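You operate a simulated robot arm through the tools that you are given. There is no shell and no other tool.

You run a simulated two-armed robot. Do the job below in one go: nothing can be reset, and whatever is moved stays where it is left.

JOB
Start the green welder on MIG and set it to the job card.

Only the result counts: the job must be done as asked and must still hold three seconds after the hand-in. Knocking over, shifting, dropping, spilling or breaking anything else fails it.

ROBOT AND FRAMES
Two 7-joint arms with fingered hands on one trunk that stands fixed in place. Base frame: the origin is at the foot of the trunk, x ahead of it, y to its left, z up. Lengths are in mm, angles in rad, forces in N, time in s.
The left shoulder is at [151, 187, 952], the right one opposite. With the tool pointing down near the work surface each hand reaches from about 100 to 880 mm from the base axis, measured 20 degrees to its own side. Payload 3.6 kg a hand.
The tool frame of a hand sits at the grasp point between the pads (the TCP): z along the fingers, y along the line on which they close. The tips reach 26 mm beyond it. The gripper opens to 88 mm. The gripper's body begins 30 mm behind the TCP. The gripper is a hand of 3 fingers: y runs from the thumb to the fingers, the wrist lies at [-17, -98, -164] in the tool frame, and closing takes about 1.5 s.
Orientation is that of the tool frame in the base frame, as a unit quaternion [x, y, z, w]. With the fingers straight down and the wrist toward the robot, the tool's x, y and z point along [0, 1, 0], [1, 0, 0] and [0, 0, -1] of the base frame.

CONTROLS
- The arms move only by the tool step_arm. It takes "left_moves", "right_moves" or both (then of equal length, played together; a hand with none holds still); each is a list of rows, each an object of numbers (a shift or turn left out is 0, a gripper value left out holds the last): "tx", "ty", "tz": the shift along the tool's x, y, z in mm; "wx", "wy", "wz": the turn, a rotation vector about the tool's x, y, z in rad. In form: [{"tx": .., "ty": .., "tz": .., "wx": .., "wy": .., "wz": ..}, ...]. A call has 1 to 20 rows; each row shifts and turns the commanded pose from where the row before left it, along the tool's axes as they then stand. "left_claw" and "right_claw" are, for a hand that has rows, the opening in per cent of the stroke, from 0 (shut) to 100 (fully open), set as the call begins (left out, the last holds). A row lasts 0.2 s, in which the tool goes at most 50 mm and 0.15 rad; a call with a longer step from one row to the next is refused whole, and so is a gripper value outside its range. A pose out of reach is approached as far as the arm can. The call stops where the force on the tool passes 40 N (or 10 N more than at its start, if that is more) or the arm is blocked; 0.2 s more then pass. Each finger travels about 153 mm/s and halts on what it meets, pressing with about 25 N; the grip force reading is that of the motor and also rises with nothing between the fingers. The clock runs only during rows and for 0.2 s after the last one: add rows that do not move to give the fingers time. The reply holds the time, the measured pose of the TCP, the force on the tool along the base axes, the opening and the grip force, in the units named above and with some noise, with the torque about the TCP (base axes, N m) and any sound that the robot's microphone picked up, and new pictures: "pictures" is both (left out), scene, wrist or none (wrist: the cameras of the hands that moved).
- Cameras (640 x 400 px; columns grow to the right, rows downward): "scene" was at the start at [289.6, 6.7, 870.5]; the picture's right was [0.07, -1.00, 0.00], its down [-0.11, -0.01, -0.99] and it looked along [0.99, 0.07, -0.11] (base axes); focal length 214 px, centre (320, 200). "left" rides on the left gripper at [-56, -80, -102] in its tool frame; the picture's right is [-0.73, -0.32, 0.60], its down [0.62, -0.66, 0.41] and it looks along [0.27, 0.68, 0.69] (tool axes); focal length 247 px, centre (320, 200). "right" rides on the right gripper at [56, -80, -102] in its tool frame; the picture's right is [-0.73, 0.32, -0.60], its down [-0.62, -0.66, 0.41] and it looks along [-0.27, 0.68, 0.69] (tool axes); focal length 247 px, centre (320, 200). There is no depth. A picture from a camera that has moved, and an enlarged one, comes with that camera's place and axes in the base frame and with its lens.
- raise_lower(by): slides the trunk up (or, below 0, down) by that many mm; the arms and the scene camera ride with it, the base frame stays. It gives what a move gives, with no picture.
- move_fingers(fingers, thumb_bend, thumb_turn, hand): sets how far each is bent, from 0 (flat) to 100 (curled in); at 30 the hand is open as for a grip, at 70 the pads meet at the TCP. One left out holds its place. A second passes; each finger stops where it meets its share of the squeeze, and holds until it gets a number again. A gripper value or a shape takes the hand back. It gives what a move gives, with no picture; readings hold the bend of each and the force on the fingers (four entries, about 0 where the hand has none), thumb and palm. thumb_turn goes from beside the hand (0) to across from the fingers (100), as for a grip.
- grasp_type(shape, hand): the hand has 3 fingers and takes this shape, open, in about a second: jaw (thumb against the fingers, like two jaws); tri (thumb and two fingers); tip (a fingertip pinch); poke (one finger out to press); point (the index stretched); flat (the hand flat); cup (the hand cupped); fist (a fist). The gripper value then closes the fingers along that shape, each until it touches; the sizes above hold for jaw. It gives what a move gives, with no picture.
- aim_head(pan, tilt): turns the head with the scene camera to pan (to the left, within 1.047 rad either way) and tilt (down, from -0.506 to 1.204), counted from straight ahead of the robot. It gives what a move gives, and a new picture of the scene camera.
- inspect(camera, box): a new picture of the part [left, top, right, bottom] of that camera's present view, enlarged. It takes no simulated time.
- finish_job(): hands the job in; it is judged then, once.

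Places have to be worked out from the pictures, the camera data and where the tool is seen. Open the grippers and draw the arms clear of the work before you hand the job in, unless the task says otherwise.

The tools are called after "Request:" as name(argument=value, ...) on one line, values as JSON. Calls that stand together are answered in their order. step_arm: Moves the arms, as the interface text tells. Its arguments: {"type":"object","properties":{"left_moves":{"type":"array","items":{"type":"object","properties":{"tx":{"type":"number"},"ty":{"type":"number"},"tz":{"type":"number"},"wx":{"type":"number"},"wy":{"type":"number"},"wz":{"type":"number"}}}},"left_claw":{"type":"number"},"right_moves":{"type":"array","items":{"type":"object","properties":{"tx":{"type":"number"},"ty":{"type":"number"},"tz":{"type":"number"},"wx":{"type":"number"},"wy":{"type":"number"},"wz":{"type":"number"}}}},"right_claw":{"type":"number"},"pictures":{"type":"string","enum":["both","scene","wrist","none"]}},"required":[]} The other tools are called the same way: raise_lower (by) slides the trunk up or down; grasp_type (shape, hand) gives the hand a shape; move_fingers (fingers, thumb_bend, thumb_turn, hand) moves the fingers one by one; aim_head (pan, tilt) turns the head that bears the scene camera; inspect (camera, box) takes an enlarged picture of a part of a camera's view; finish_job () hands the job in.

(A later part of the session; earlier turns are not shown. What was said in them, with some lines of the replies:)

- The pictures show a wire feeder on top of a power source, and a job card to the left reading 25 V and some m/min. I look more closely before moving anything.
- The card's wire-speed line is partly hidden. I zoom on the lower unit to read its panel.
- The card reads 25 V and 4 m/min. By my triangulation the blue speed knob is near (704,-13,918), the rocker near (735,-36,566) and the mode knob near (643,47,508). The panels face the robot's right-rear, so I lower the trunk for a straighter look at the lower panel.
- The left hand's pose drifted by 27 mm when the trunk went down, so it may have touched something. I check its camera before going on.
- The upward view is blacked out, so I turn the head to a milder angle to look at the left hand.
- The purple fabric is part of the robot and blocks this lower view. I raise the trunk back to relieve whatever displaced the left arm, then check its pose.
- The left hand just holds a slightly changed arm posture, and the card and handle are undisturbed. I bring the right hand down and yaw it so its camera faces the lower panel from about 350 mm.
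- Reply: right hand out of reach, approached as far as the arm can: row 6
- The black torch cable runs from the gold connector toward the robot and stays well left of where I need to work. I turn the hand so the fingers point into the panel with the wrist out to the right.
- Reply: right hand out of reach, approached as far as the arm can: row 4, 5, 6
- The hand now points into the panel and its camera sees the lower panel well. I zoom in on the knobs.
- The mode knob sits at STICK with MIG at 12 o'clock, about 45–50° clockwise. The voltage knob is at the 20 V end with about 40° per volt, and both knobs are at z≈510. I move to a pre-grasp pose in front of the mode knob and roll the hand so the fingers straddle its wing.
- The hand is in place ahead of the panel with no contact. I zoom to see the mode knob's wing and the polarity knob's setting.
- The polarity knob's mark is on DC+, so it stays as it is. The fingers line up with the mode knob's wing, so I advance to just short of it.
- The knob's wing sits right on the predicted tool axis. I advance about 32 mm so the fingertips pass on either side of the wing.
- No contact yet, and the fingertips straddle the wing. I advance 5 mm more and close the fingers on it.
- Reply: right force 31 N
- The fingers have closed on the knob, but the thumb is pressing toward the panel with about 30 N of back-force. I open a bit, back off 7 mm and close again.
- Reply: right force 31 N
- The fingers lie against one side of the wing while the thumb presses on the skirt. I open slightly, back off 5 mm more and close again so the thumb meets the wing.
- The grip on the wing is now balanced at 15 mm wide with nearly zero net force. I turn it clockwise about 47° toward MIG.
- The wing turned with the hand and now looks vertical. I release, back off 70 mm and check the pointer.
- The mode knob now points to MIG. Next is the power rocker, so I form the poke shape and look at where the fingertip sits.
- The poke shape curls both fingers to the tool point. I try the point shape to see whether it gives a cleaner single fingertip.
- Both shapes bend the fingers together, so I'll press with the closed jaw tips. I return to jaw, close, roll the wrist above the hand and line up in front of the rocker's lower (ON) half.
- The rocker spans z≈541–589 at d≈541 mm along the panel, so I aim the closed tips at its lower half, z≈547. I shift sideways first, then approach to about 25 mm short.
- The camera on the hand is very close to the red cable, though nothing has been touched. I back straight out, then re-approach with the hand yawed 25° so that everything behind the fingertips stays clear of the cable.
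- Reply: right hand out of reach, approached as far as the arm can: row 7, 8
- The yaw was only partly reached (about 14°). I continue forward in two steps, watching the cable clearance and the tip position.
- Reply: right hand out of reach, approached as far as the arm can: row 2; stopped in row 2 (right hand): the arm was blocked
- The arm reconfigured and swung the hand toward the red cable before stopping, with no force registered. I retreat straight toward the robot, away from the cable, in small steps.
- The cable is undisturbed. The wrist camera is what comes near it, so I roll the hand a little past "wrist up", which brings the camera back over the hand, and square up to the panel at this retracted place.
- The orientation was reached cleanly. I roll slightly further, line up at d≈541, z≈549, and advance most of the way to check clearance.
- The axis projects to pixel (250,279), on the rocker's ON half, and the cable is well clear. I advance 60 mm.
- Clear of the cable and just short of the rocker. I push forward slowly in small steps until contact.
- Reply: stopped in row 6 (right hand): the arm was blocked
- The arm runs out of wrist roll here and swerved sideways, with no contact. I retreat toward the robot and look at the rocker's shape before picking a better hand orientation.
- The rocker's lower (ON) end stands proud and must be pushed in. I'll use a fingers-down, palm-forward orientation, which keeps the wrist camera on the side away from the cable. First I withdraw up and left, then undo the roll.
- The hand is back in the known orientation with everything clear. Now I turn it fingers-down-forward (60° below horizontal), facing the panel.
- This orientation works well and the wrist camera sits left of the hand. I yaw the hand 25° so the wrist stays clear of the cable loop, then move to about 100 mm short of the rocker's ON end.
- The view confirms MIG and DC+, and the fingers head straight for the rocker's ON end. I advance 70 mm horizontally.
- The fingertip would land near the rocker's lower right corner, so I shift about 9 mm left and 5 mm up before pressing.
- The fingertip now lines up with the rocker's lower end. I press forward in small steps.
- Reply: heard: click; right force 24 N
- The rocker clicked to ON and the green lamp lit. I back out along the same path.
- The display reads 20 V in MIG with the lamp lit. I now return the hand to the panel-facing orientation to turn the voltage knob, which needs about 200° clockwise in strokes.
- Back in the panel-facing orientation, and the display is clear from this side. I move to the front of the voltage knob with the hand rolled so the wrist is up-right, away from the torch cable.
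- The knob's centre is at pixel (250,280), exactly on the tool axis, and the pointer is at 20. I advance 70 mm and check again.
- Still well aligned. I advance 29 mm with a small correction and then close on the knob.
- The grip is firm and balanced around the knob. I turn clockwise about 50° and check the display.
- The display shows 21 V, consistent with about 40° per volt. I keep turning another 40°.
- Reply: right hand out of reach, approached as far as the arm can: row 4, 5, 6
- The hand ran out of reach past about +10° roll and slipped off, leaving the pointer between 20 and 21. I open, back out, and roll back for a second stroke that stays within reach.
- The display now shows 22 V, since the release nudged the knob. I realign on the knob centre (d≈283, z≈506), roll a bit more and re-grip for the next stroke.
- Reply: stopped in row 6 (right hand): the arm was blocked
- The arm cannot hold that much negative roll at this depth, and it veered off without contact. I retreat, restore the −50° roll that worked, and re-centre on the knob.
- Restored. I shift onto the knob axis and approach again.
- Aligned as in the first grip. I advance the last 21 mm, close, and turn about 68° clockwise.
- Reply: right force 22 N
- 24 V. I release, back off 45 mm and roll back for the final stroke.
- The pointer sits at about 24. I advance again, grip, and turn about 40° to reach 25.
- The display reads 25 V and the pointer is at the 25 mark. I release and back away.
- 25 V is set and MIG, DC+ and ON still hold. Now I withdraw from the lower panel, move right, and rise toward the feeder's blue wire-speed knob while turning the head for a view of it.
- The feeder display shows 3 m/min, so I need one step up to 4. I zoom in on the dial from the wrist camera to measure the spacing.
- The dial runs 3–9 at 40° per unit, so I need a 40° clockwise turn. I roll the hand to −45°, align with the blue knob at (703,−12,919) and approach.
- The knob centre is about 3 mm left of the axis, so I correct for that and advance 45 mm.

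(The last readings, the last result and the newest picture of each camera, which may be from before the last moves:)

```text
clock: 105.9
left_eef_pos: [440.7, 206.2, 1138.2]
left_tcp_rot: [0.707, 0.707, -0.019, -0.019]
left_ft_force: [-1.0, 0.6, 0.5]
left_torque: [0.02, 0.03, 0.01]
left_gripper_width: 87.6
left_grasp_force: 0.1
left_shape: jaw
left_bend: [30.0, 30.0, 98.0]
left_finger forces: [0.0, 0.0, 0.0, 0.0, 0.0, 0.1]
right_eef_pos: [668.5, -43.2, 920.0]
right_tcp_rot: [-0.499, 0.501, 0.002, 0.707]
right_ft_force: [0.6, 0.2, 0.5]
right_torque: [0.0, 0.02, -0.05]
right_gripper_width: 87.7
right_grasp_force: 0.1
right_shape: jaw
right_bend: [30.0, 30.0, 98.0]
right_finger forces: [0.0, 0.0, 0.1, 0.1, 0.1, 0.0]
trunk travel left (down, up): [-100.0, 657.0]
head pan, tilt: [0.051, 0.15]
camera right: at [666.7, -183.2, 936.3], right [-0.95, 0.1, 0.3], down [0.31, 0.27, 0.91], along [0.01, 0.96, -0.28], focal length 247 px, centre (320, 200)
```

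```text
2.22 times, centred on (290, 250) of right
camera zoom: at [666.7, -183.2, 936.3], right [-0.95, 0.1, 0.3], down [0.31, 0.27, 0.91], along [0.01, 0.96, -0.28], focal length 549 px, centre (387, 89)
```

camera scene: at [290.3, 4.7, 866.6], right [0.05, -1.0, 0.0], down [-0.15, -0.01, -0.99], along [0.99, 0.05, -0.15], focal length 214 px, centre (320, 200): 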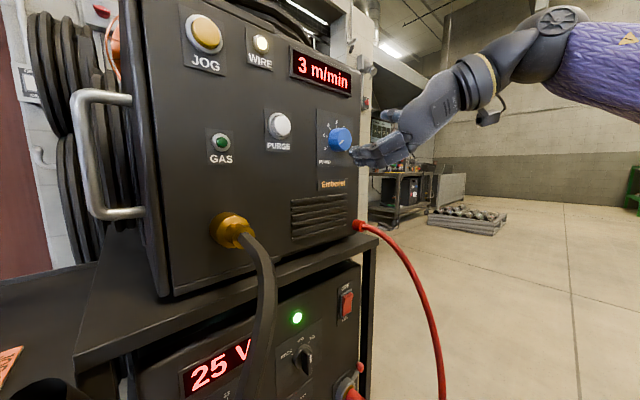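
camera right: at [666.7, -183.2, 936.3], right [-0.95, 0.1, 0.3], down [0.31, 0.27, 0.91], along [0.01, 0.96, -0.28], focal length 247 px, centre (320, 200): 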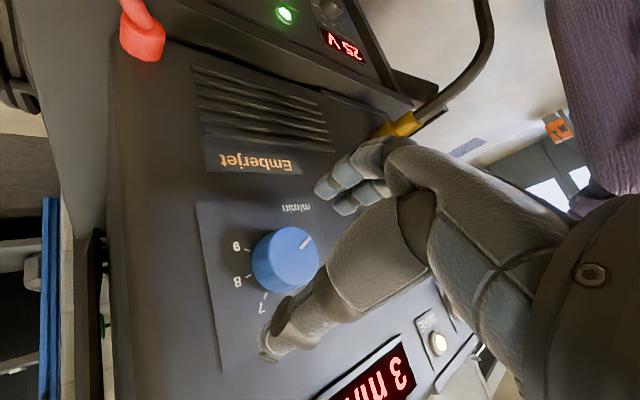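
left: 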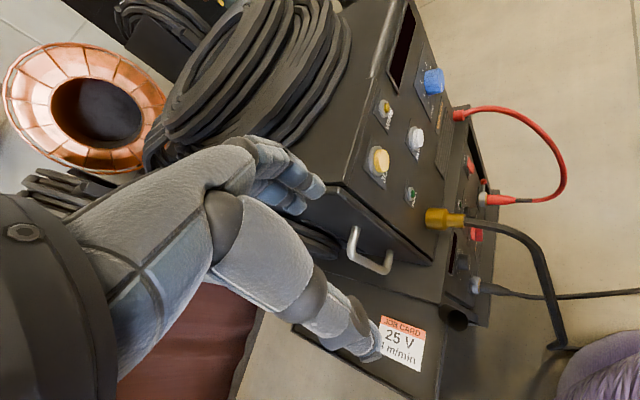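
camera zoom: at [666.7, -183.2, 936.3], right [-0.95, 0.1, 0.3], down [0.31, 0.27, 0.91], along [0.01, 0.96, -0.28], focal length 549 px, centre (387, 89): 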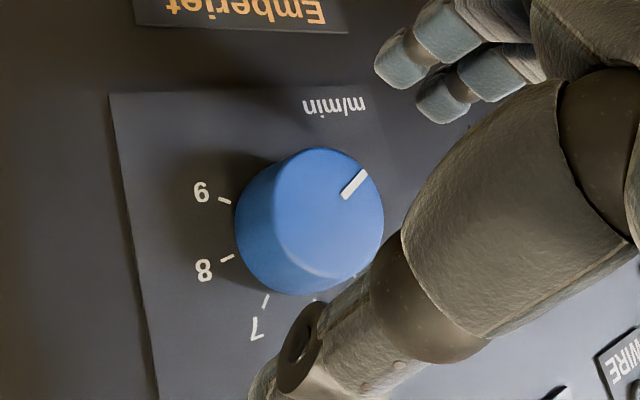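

Well centred. I advance the last 24 mm with a 2 mm correction, close on the knob, and check.

Request:
step_arm(right_moves=[{"tx": -0.4, "ty": 2.5, "tz": 12}, {"tz": 12}, {}], pictures="none")

Request:
step_arm(right_claw=0, right_moves=[{}, {}, {}, {}, {}], pictures="both")

```text
clock: 106.7
left_eef_pos: [438.7, 205.5, 1137.0]
left_tcp_rot: [0.706, 0.708, -0.018, -0.019]
left_ft_force: [0.4, 0.3, 0.2]
left_torque: [-0.02, -0.01, -0.04]
left_gripper_width: 87.8
left_grasp_force: 0.0
left_shape: jaw
left_bend: [30.0, 30.0, 98.0]
left_finger forces: [0.1, 0.1, 0.1, 0.0, 0.0, 0.0]
right_eef_pos: [683.9, -24.6, 917.6]
right_tcp_rot: [-0.499, 0.5, 0.003, 0.708]
right_ft_force: [1.1, 0.1, -0.1]
right_torque: [-0.01, 0.04, -0.02]
right_gripper_width: 88.1
right_grasp_force: 0.0
right_shape: jaw
right_bend: [30.0, 30.0, 98.0]
right_finger forces: [0.1, 0.0, 0.0, 0.0, 0.1, 0.0]
trunk travel left (down, up): [-100.0, 657.0]
head pan, tilt: [0.051, 0.15]
```

```text
clock: 107.9
left_eef_pos: [438.9, 205.5, 1137.2]
left_tcp_rot: [0.707, 0.707, -0.018, -0.019]
left_ft_force: [-0.3, -0.1, -0.1]
left_torque: [-0.02, -0.01, -0.02]
left_gripper_width: 87.9
left_grasp_force: 0.0
left_shape: jaw
left_bend: [30.0, 30.0, 98.0]
left_finger forces: [0.0, 0.1, 0.1, 0.0, 0.0, 0.0]
right_eef_pos: [683.3, -21.5, 915.2]
right_tcp_rot: [-0.5, 0.501, 0.004, 0.706]
right_ft_force: [-10.4, 2.9, -12.3]
right_torque: [-0.15, 0.39, 0.23]
right_gripper_width: 28.8
right_grasp_force: 25.6
right_shape: jaw
right_bend: [58.0, 67.0, 100.0]
right_finger forces: [34.2, 2.0, 0.0, 0.1, 20.0, 0.1]
trunk travel left (down, up): [-100.0, 657.0]
head pan, tilt: [0.051, 0.15]
camera scene: at [290.4, 4.9, 866.4], right [0.05, -1.0, 0.0], down [-0.15, -0.01, -0.99], along [0.99, 0.05, -0.15], focal length 214 px, centre (320, 200)
camera right: at [681.1, -163.2, 933.0], right [-0.95, 0.1, 0.3], down [0.32, 0.27, 0.91], along [0.01, 0.96, -0.29], focal length 247 px, centre (320, 200)
```

scene: 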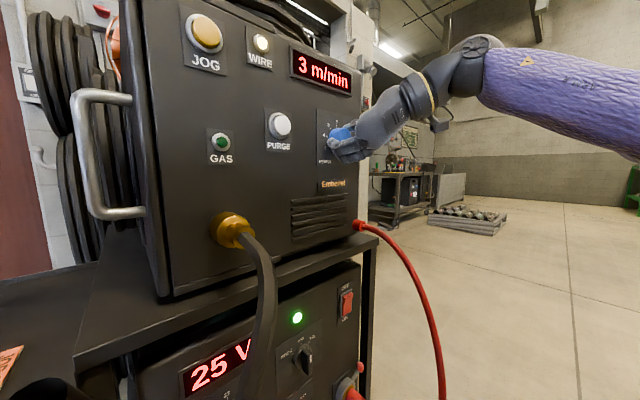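
right: 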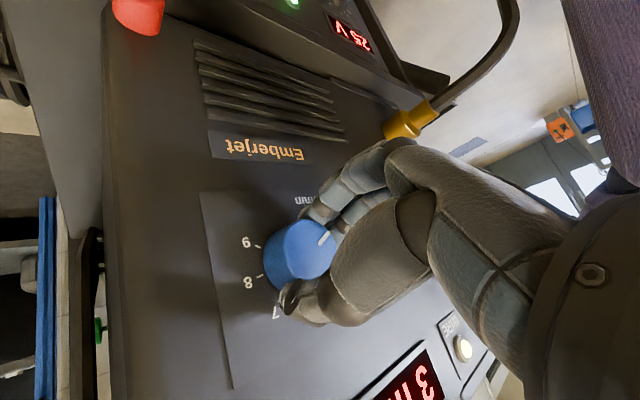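

The knob is gripped and still reads 3. I turn clockwise about 36° and look at the display.

Request:
step_arm(right_moves=[{"wz": 0.1}, {"wz": 0.1}, {"wz": 0.1}, {"wz": 0.1}, {"wz": 0.1}, {"wz": 0.12}, {}], pictures="both")

Request:
inspect(camera="right", box=[200, 160, 380, 340])

Request:
inspect(camera="scene", box=[260, 30, 400, 200])

```text
clock: 109.5
left_eef_pos: [439.0, 206.9, 1138.8]
left_tcp_rot: [0.706, 0.707, -0.019, -0.019]
left_ft_force: [0.9, -0.2, -0.9]
left_torque: [0.04, 0.01, -0.02]
left_gripper_width: 87.7
left_grasp_force: 0.1
left_shape: jaw
left_bend: [30.0, 30.0, 98.0]
left_finger forces: [0.0, 0.0, 0.0, 0.0, 0.0, 0.1]
right_eef_pos: [683.7, -24.1, 918.1]
right_tcp_rot: [-0.321, 0.63, 0.219, 0.673]
right_ft_force: [-5.7, 4.7, -3.8]
right_torque: [-0.04, 0.12, 0.28]
right_gripper_width: 28.6
right_grasp_force: 25.5
right_shape: jaw
right_bend: [58.0, 67.0, 100.0]
right_finger forces: [28.1, 3.7, 0.1, 0.0, 23.3, 0.1]
trunk travel left (down, up): [-100.0, 657.0]
head pan, tilt: [0.051, 0.15]
camera scene: at [290.2, 5.0, 866.7], right [0.05, -1.0, 0.0], down [-0.15, -0.01, -0.99], along [0.99, 0.05, -0.15], focal length 214 px, centre (320, 200)
camera right: at [674.9, -157.4, 875.8], right [-0.73, -0.12, 0.67], down [0.69, -0.1, 0.72], along [-0.02, 0.99, 0.16], focal length 247 px, centre (320, 200)
```

scene: 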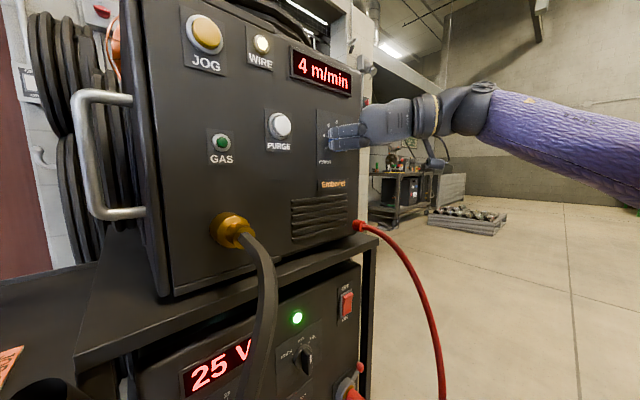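
right: 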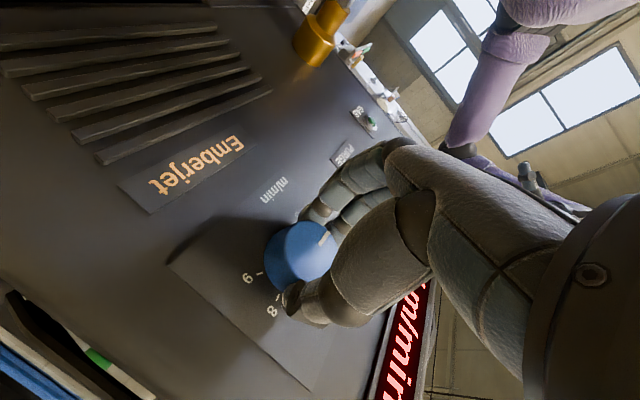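

```text
2.22 times, centred on (290, 250) of right
camera zoom: at [674.9, -157.4, 875.8], right [-0.73, -0.12, 0.67], down [0.69, -0.1, 0.72], along [-0.02, 0.99, 0.16], focal length 549 px, centre (387, 89)
```

zoom: 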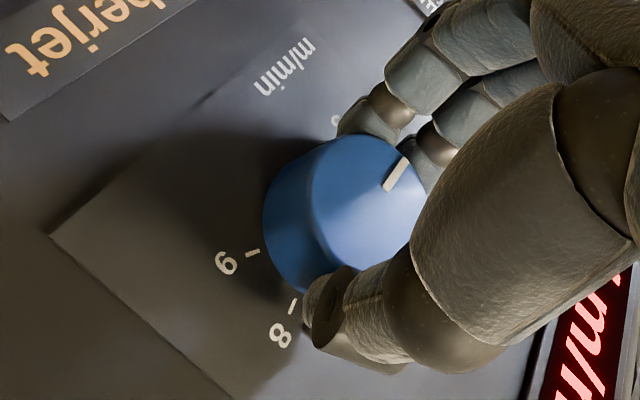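

```text
2.35 times, centred on (330, 115) of scene
camera zoom: at [290.2, 5.0, 866.7], right [0.05, -1.0, 0.0], down [-0.15, -0.01, -0.99], along [0.99, 0.05, -0.15], focal length 505 px, centre (296, 400)
```

zoom: 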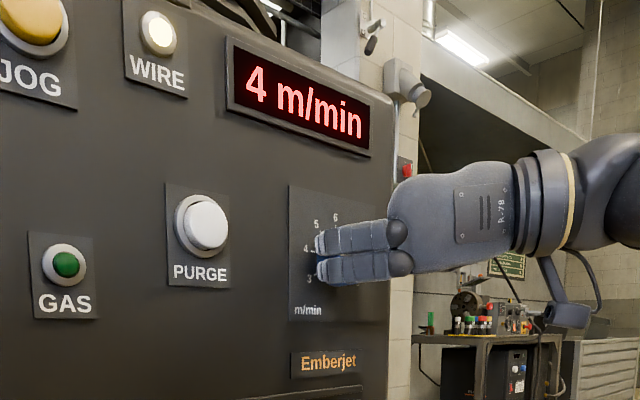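

The display shows 4 m/min and the pointer is a few degrees short of the 4 mark. I nudge about 5° more to centre it, then check.

Request:
step_arm(right_moves=[{"wz": 0.09}, {}], pictures="none")

Request:
step_arm(right_claw=100, right_moves=[{}, {}, {}, {}, {"tz": -25}, {"tz": -25}, {"tz": -25}, {"tz": -25}, {}], pictures="both")

Request:
inspect(camera="right", box=[140, 180, 360, 370])

Request:
inspect(camera="scene", box=[260, 30, 400, 200])

```text
clock: 110.1
left_eef_pos: [439.0, 207.3, 1138.4]
left_tcp_rot: [0.706, 0.708, -0.018, -0.018]
left_ft_force: [0.4, 0.1, 0.0]
left_torque: [0.0, 0.03, -0.01]
left_gripper_width: 87.6
left_grasp_force: 0.1
left_shape: jaw
left_bend: [30.0, 30.0, 98.0]
left_finger forces: [0.0, 0.1, 0.1, 0.1, 0.1, 0.1]
right_eef_pos: [683.6, -23.0, 918.1]
right_tcp_rot: [-0.292, 0.644, 0.249, 0.662]
right_ft_force: [-5.4, 5.0, -0.7]
right_torque: [-0.04, 0.06, 0.33]
right_gripper_width: 28.9
right_grasp_force: 25.5
right_shape: jaw
right_bend: [58.0, 67.0, 100.0]
right_finger forces: [26.1, 5.1, 0.1, 0.0, 23.4, 0.1]
trunk travel left (down, up): [-100.0, 657.0]
head pan, tilt: [0.051, 0.15]
```

```text
clock: 112.1
left_eef_pos: [439.2, 207.1, 1137.9]
left_tcp_rot: [0.706, 0.707, -0.018, -0.019]
left_ft_force: [0.0, 0.7, 0.9]
left_torque: [0.01, 0.01, 0.03]
left_gripper_width: 87.7
left_grasp_force: 0.0
left_shape: jaw
left_bend: [30.0, 30.0, 98.0]
left_finger forces: [0.1, 0.0, 0.0, 0.0, 0.0, 0.0]
right_eef_pos: [612.8, -94.1, 918.7]
right_tcp_rot: [-0.292, 0.643, 0.249, 0.662]
right_ft_force: [-0.4, -0.4, -0.3]
right_torque: [0.0, -0.01, 0.01]
right_gripper_width: 87.8
right_grasp_force: 0.0
right_shape: jaw
right_bend: [30.0, 30.0, 98.0]
right_finger forces: [0.1, 0.0, 0.0, 0.0, 0.0, 0.0]
trunk travel left (down, up): [-100.0, 657.0]
head pan, tilt: [0.051, 0.15]
camera scene: at [290.3, 4.6, 866.6], right [0.05, -1.0, 0.0], down [-0.15, -0.01, -0.99], along [0.99, 0.05, -0.15], focal length 214 px, centre (320, 200)
camera right: at [601.4, -225.4, 868.3], right [-0.68, -0.16, 0.71], down [0.73, -0.15, 0.67], along [0.0, 0.98, 0.22], focal length 247 px, centre (320, 200)
```

scene: 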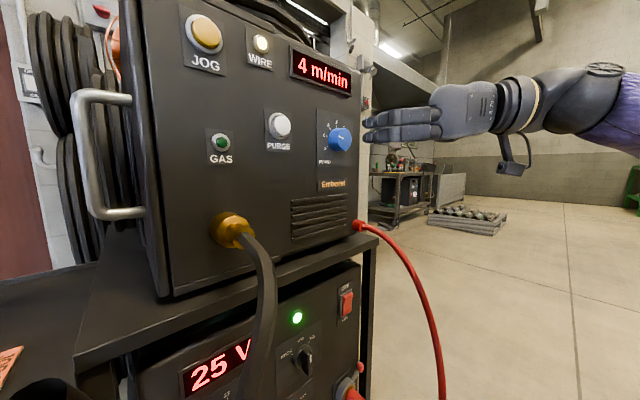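
right: 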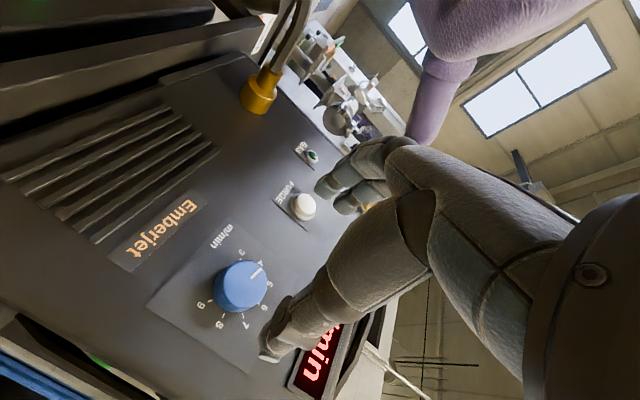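

```text
2.11 times, centred on (250, 275) of right
camera zoom: at [601.4, -225.4, 868.3], right [-0.68, -0.16, 0.71], down [0.73, -0.15, 0.67], along [0.0, 0.98, 0.22], focal length 520 px, centre (467, 42)
```

zoom: 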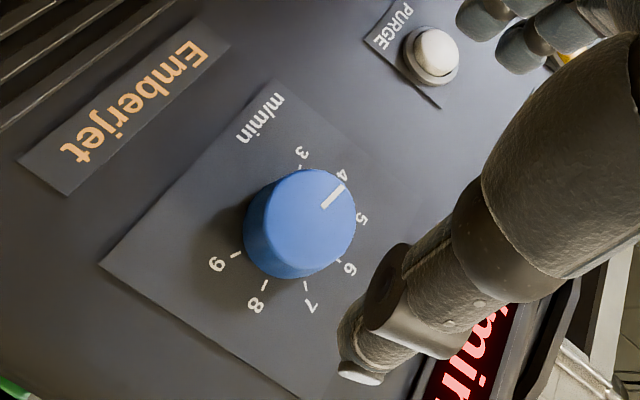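

```text
2.35 times, centred on (330, 115) of scene
camera zoom: at [290.3, 4.6, 866.6], right [0.05, -1.0, 0.0], down [-0.15, -0.01, -0.99], along [0.99, 0.05, -0.15], focal length 505 px, centre (296, 400)
```

zoom: 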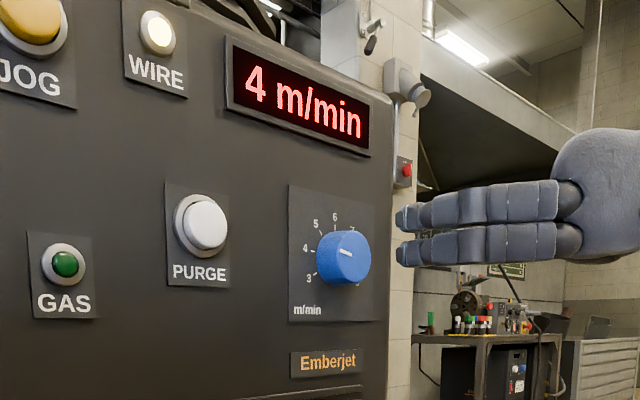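

The dial points at 4, and the displays read 4 m/min and 25 V with the lamp on. I withdraw the right hand well clear and lift the left hand up and back, then do a final check.

Request:
step_arm(right_moves=[{"tz": -30}, {"tz": -30}, {"tz": -30}, {"tz": -30}, {"tz": -20}, {}], left_moves=[{"tz": -15}, {"tz": -15}, {"tz": -10, "ty": -15}, {"ty": -20}, {"ty": -20}, {}], pictures="both")

Request:
aim_head(pan=0.1, tilt=0.45)

Request:
inspect(camera="scene", box=[180, 160, 400, 360])

```text
clock: 113.5
left_eef_pos: [385.3, 205.8, 1179.6]
left_tcp_rot: [0.707, 0.707, -0.018, -0.017]
left_ft_force: [0.5, -0.4, 0.5]
left_torque: [0.02, -0.01, -0.04]
left_gripper_width: 87.5
left_grasp_force: 0.1
left_shape: jaw
left_bend: [30.0, 30.0, 98.0]
left_finger forces: [0.0, 0.0, 0.0, 0.0, 0.1, 0.0]
right_eef_pos: [512.1, -193.7, 916.6]
right_tcp_rot: [-0.294, 0.643, 0.248, 0.662]
right_ft_force: [-0.3, 0.8, -0.1]
right_torque: [0.02, 0.03, 0.02]
right_gripper_width: 88.0
right_grasp_force: 0.0
right_shape: jaw
right_bend: [30.0, 30.0, 98.0]
right_finger forces: [0.0, 0.0, 0.0, 0.0, 0.0, 0.1]
trunk travel left (down, up): [-100.0, 657.0]
head pan, tilt: [0.051, 0.15]
camera scene: at [290.3, 4.6, 866.6], right [0.05, -1.0, 0.0], down [-0.15, -0.01, -0.99], along [0.99, 0.05, -0.15], focal length 214 px, centre (320, 200)
camera right: at [501.4, -325.0, 866.5], right [-0.68, -0.16, 0.71], down [0.73, -0.15, 0.67], along [-0.01, 0.98, 0.22], focal length 247 px, centre (320, 200)
camera left: at [310.5, 150.0, 1285.7], right [-0.35, -0.74, -0.58], down [-0.69, 0.62, -0.38], along [0.64, 0.27, -0.72], focal length 247 px, centre (320, 200)
```

scene: 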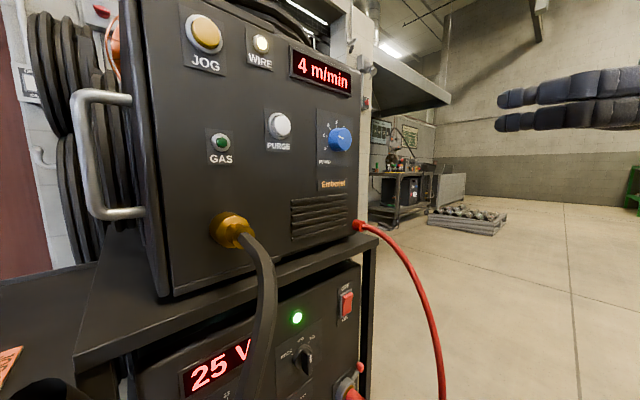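
right: 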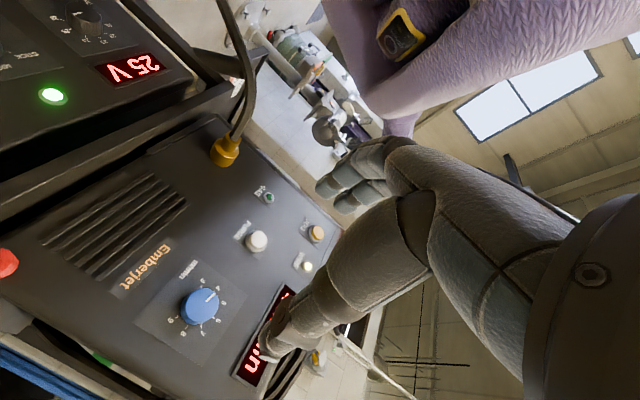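
left: 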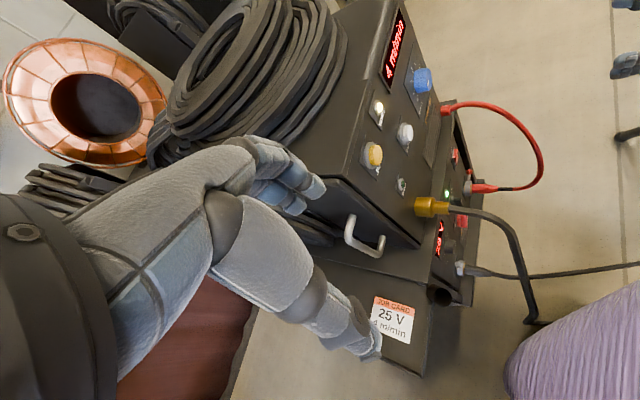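

```text
clock: 114.3
left_eef_pos: [385.9, 206.3, 1180.2]
left_tcp_rot: [0.707, 0.707, -0.018, -0.017]
left_ft_force: [1.0, -0.3, 0.5]
left_torque: [-0.01, 0.0, -0.01]
left_gripper_width: 87.7
left_grasp_force: 0.1
left_shape: jaw
left_bend: [30.0, 30.0, 98.0]
left_finger forces: [0.1, 0.0, 0.0, 0.0, 0.0, 0.0]
right_eef_pos: [513.4, -192.3, 916.7]
right_tcp_rot: [-0.293, 0.644, 0.248, 0.662]
right_ft_force: [0.0, -0.6, -0.4]
right_torque: [0.02, 0.02, 0.01]
right_gripper_width: 87.7
right_grasp_force: 0.1
right_shape: jaw
right_bend: [30.0, 30.0, 98.0]
right_finger forces: [0.1, 0.1, 0.0, 0.0, 0.0, 0.0]
trunk travel left (down, up): [-100.0, 657.0]
head pan, tilt: [0.099, 0.45]
camera scene: at [289.1, 9.0, 838.7], right [0.1, -0.99, 0.0], down [-0.43, -0.04, -0.9], along [0.9, 0.09, -0.43], focal length 214 px, centre (320, 200)
```

scene: 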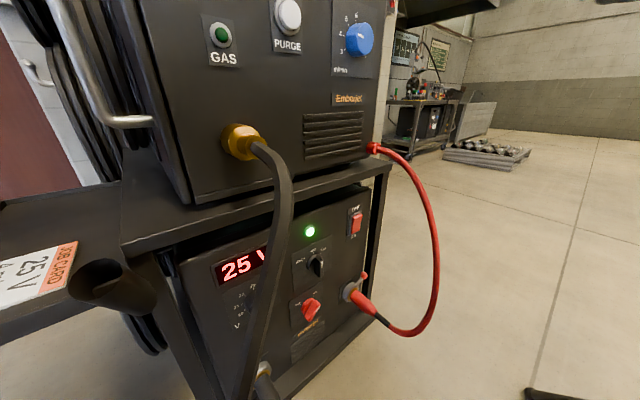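

```text
2.00 times, centred on (290, 260) of scene
camera zoom: at [289.1, 9.0, 838.7], right [0.1, -0.99, 0.0], down [-0.43, -0.04, -0.9], along [0.9, 0.09, -0.43], focal length 429 px, centre (380, 80)
```

zoom: 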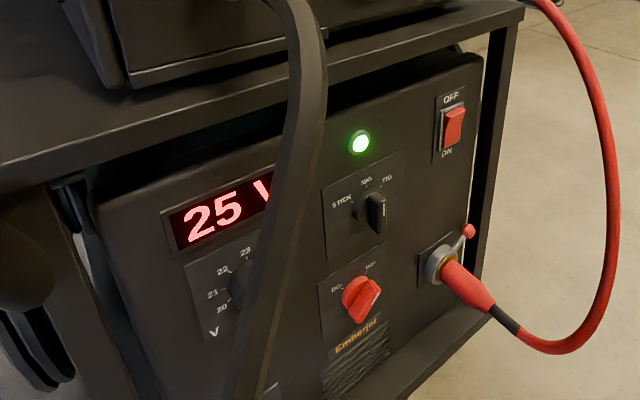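

Everything holds, so I take one last zoom at the job card to confirm the wire-speed line before handing in.

Request:
inspect(camera="left", box=[350, 280, 430, 360])

Request:
inspect(camera="scene", box=[0, 230, 90, 320])

```text
5.00 times, centred on (390, 320) of left
camera zoom: at [310.7, 150.1, 1285.8], right [-0.35, -0.74, -0.58], down [-0.69, 0.62, -0.38], along [0.64, 0.27, -0.72], focal length 1235 px, centre (-30, -400)
```

zoom: 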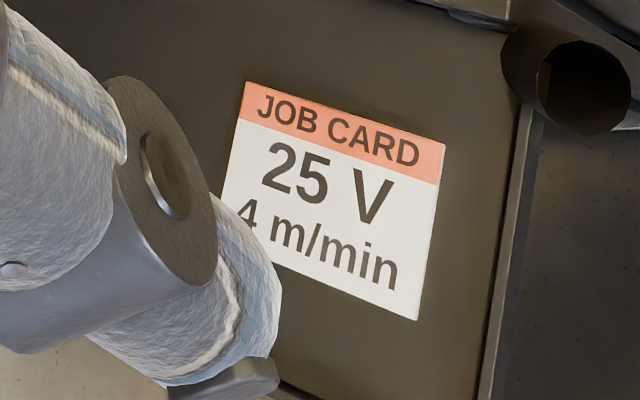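

```text
4.44 times, centred on (45, 275) of scene
camera zoom: at [289.1, 9.0, 838.7], right [0.1, -0.99, 0.0], down [-0.43, -0.04, -0.9], along [0.9, 0.09, -0.43], focal length 953 px, centre (1542, -133)
```

zoom: 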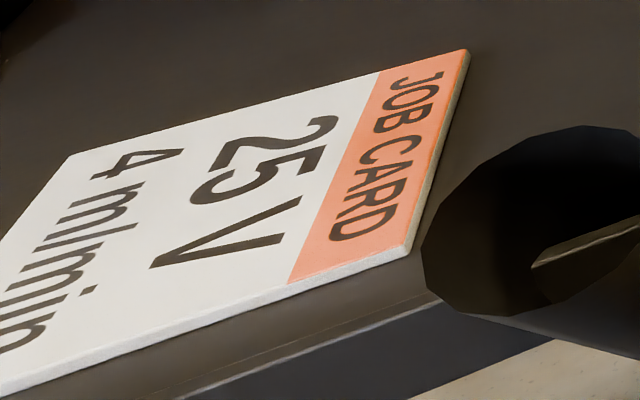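

The card clearly reads 25 V and 4 m/min. The welder is on, in MIG, showing 25 V and 4 m/min, and both hands are open and clear, so I hand the job in.

Request:
finish_job()

```text
The job is handed in.
```

The green welder is running on MIG and set to the job card. The displays read 25 V on the welder and 4 m/min on the wire feeder.

- **Power:** the rocker is ON and the green lamp is lit.
- **Mode:** the knob points to MIG; it was on STICK.
- **Polarity:** it was already on DC+, the usual setting for MIG, so I left it there.
- **GAS lamp:** it was off and still is. The card doesn't mention gas, so I didn't press PURGE or JOG.

Three approaches with the right arm, two at the rocker and one at the voltage knob, ran out of reach and veered off. Two of them came close to the red cable. No contact force showed, and in later pictures the cable looked unmoved.

Both hands are open and clear of the work, and nothing else appears to have been moved.
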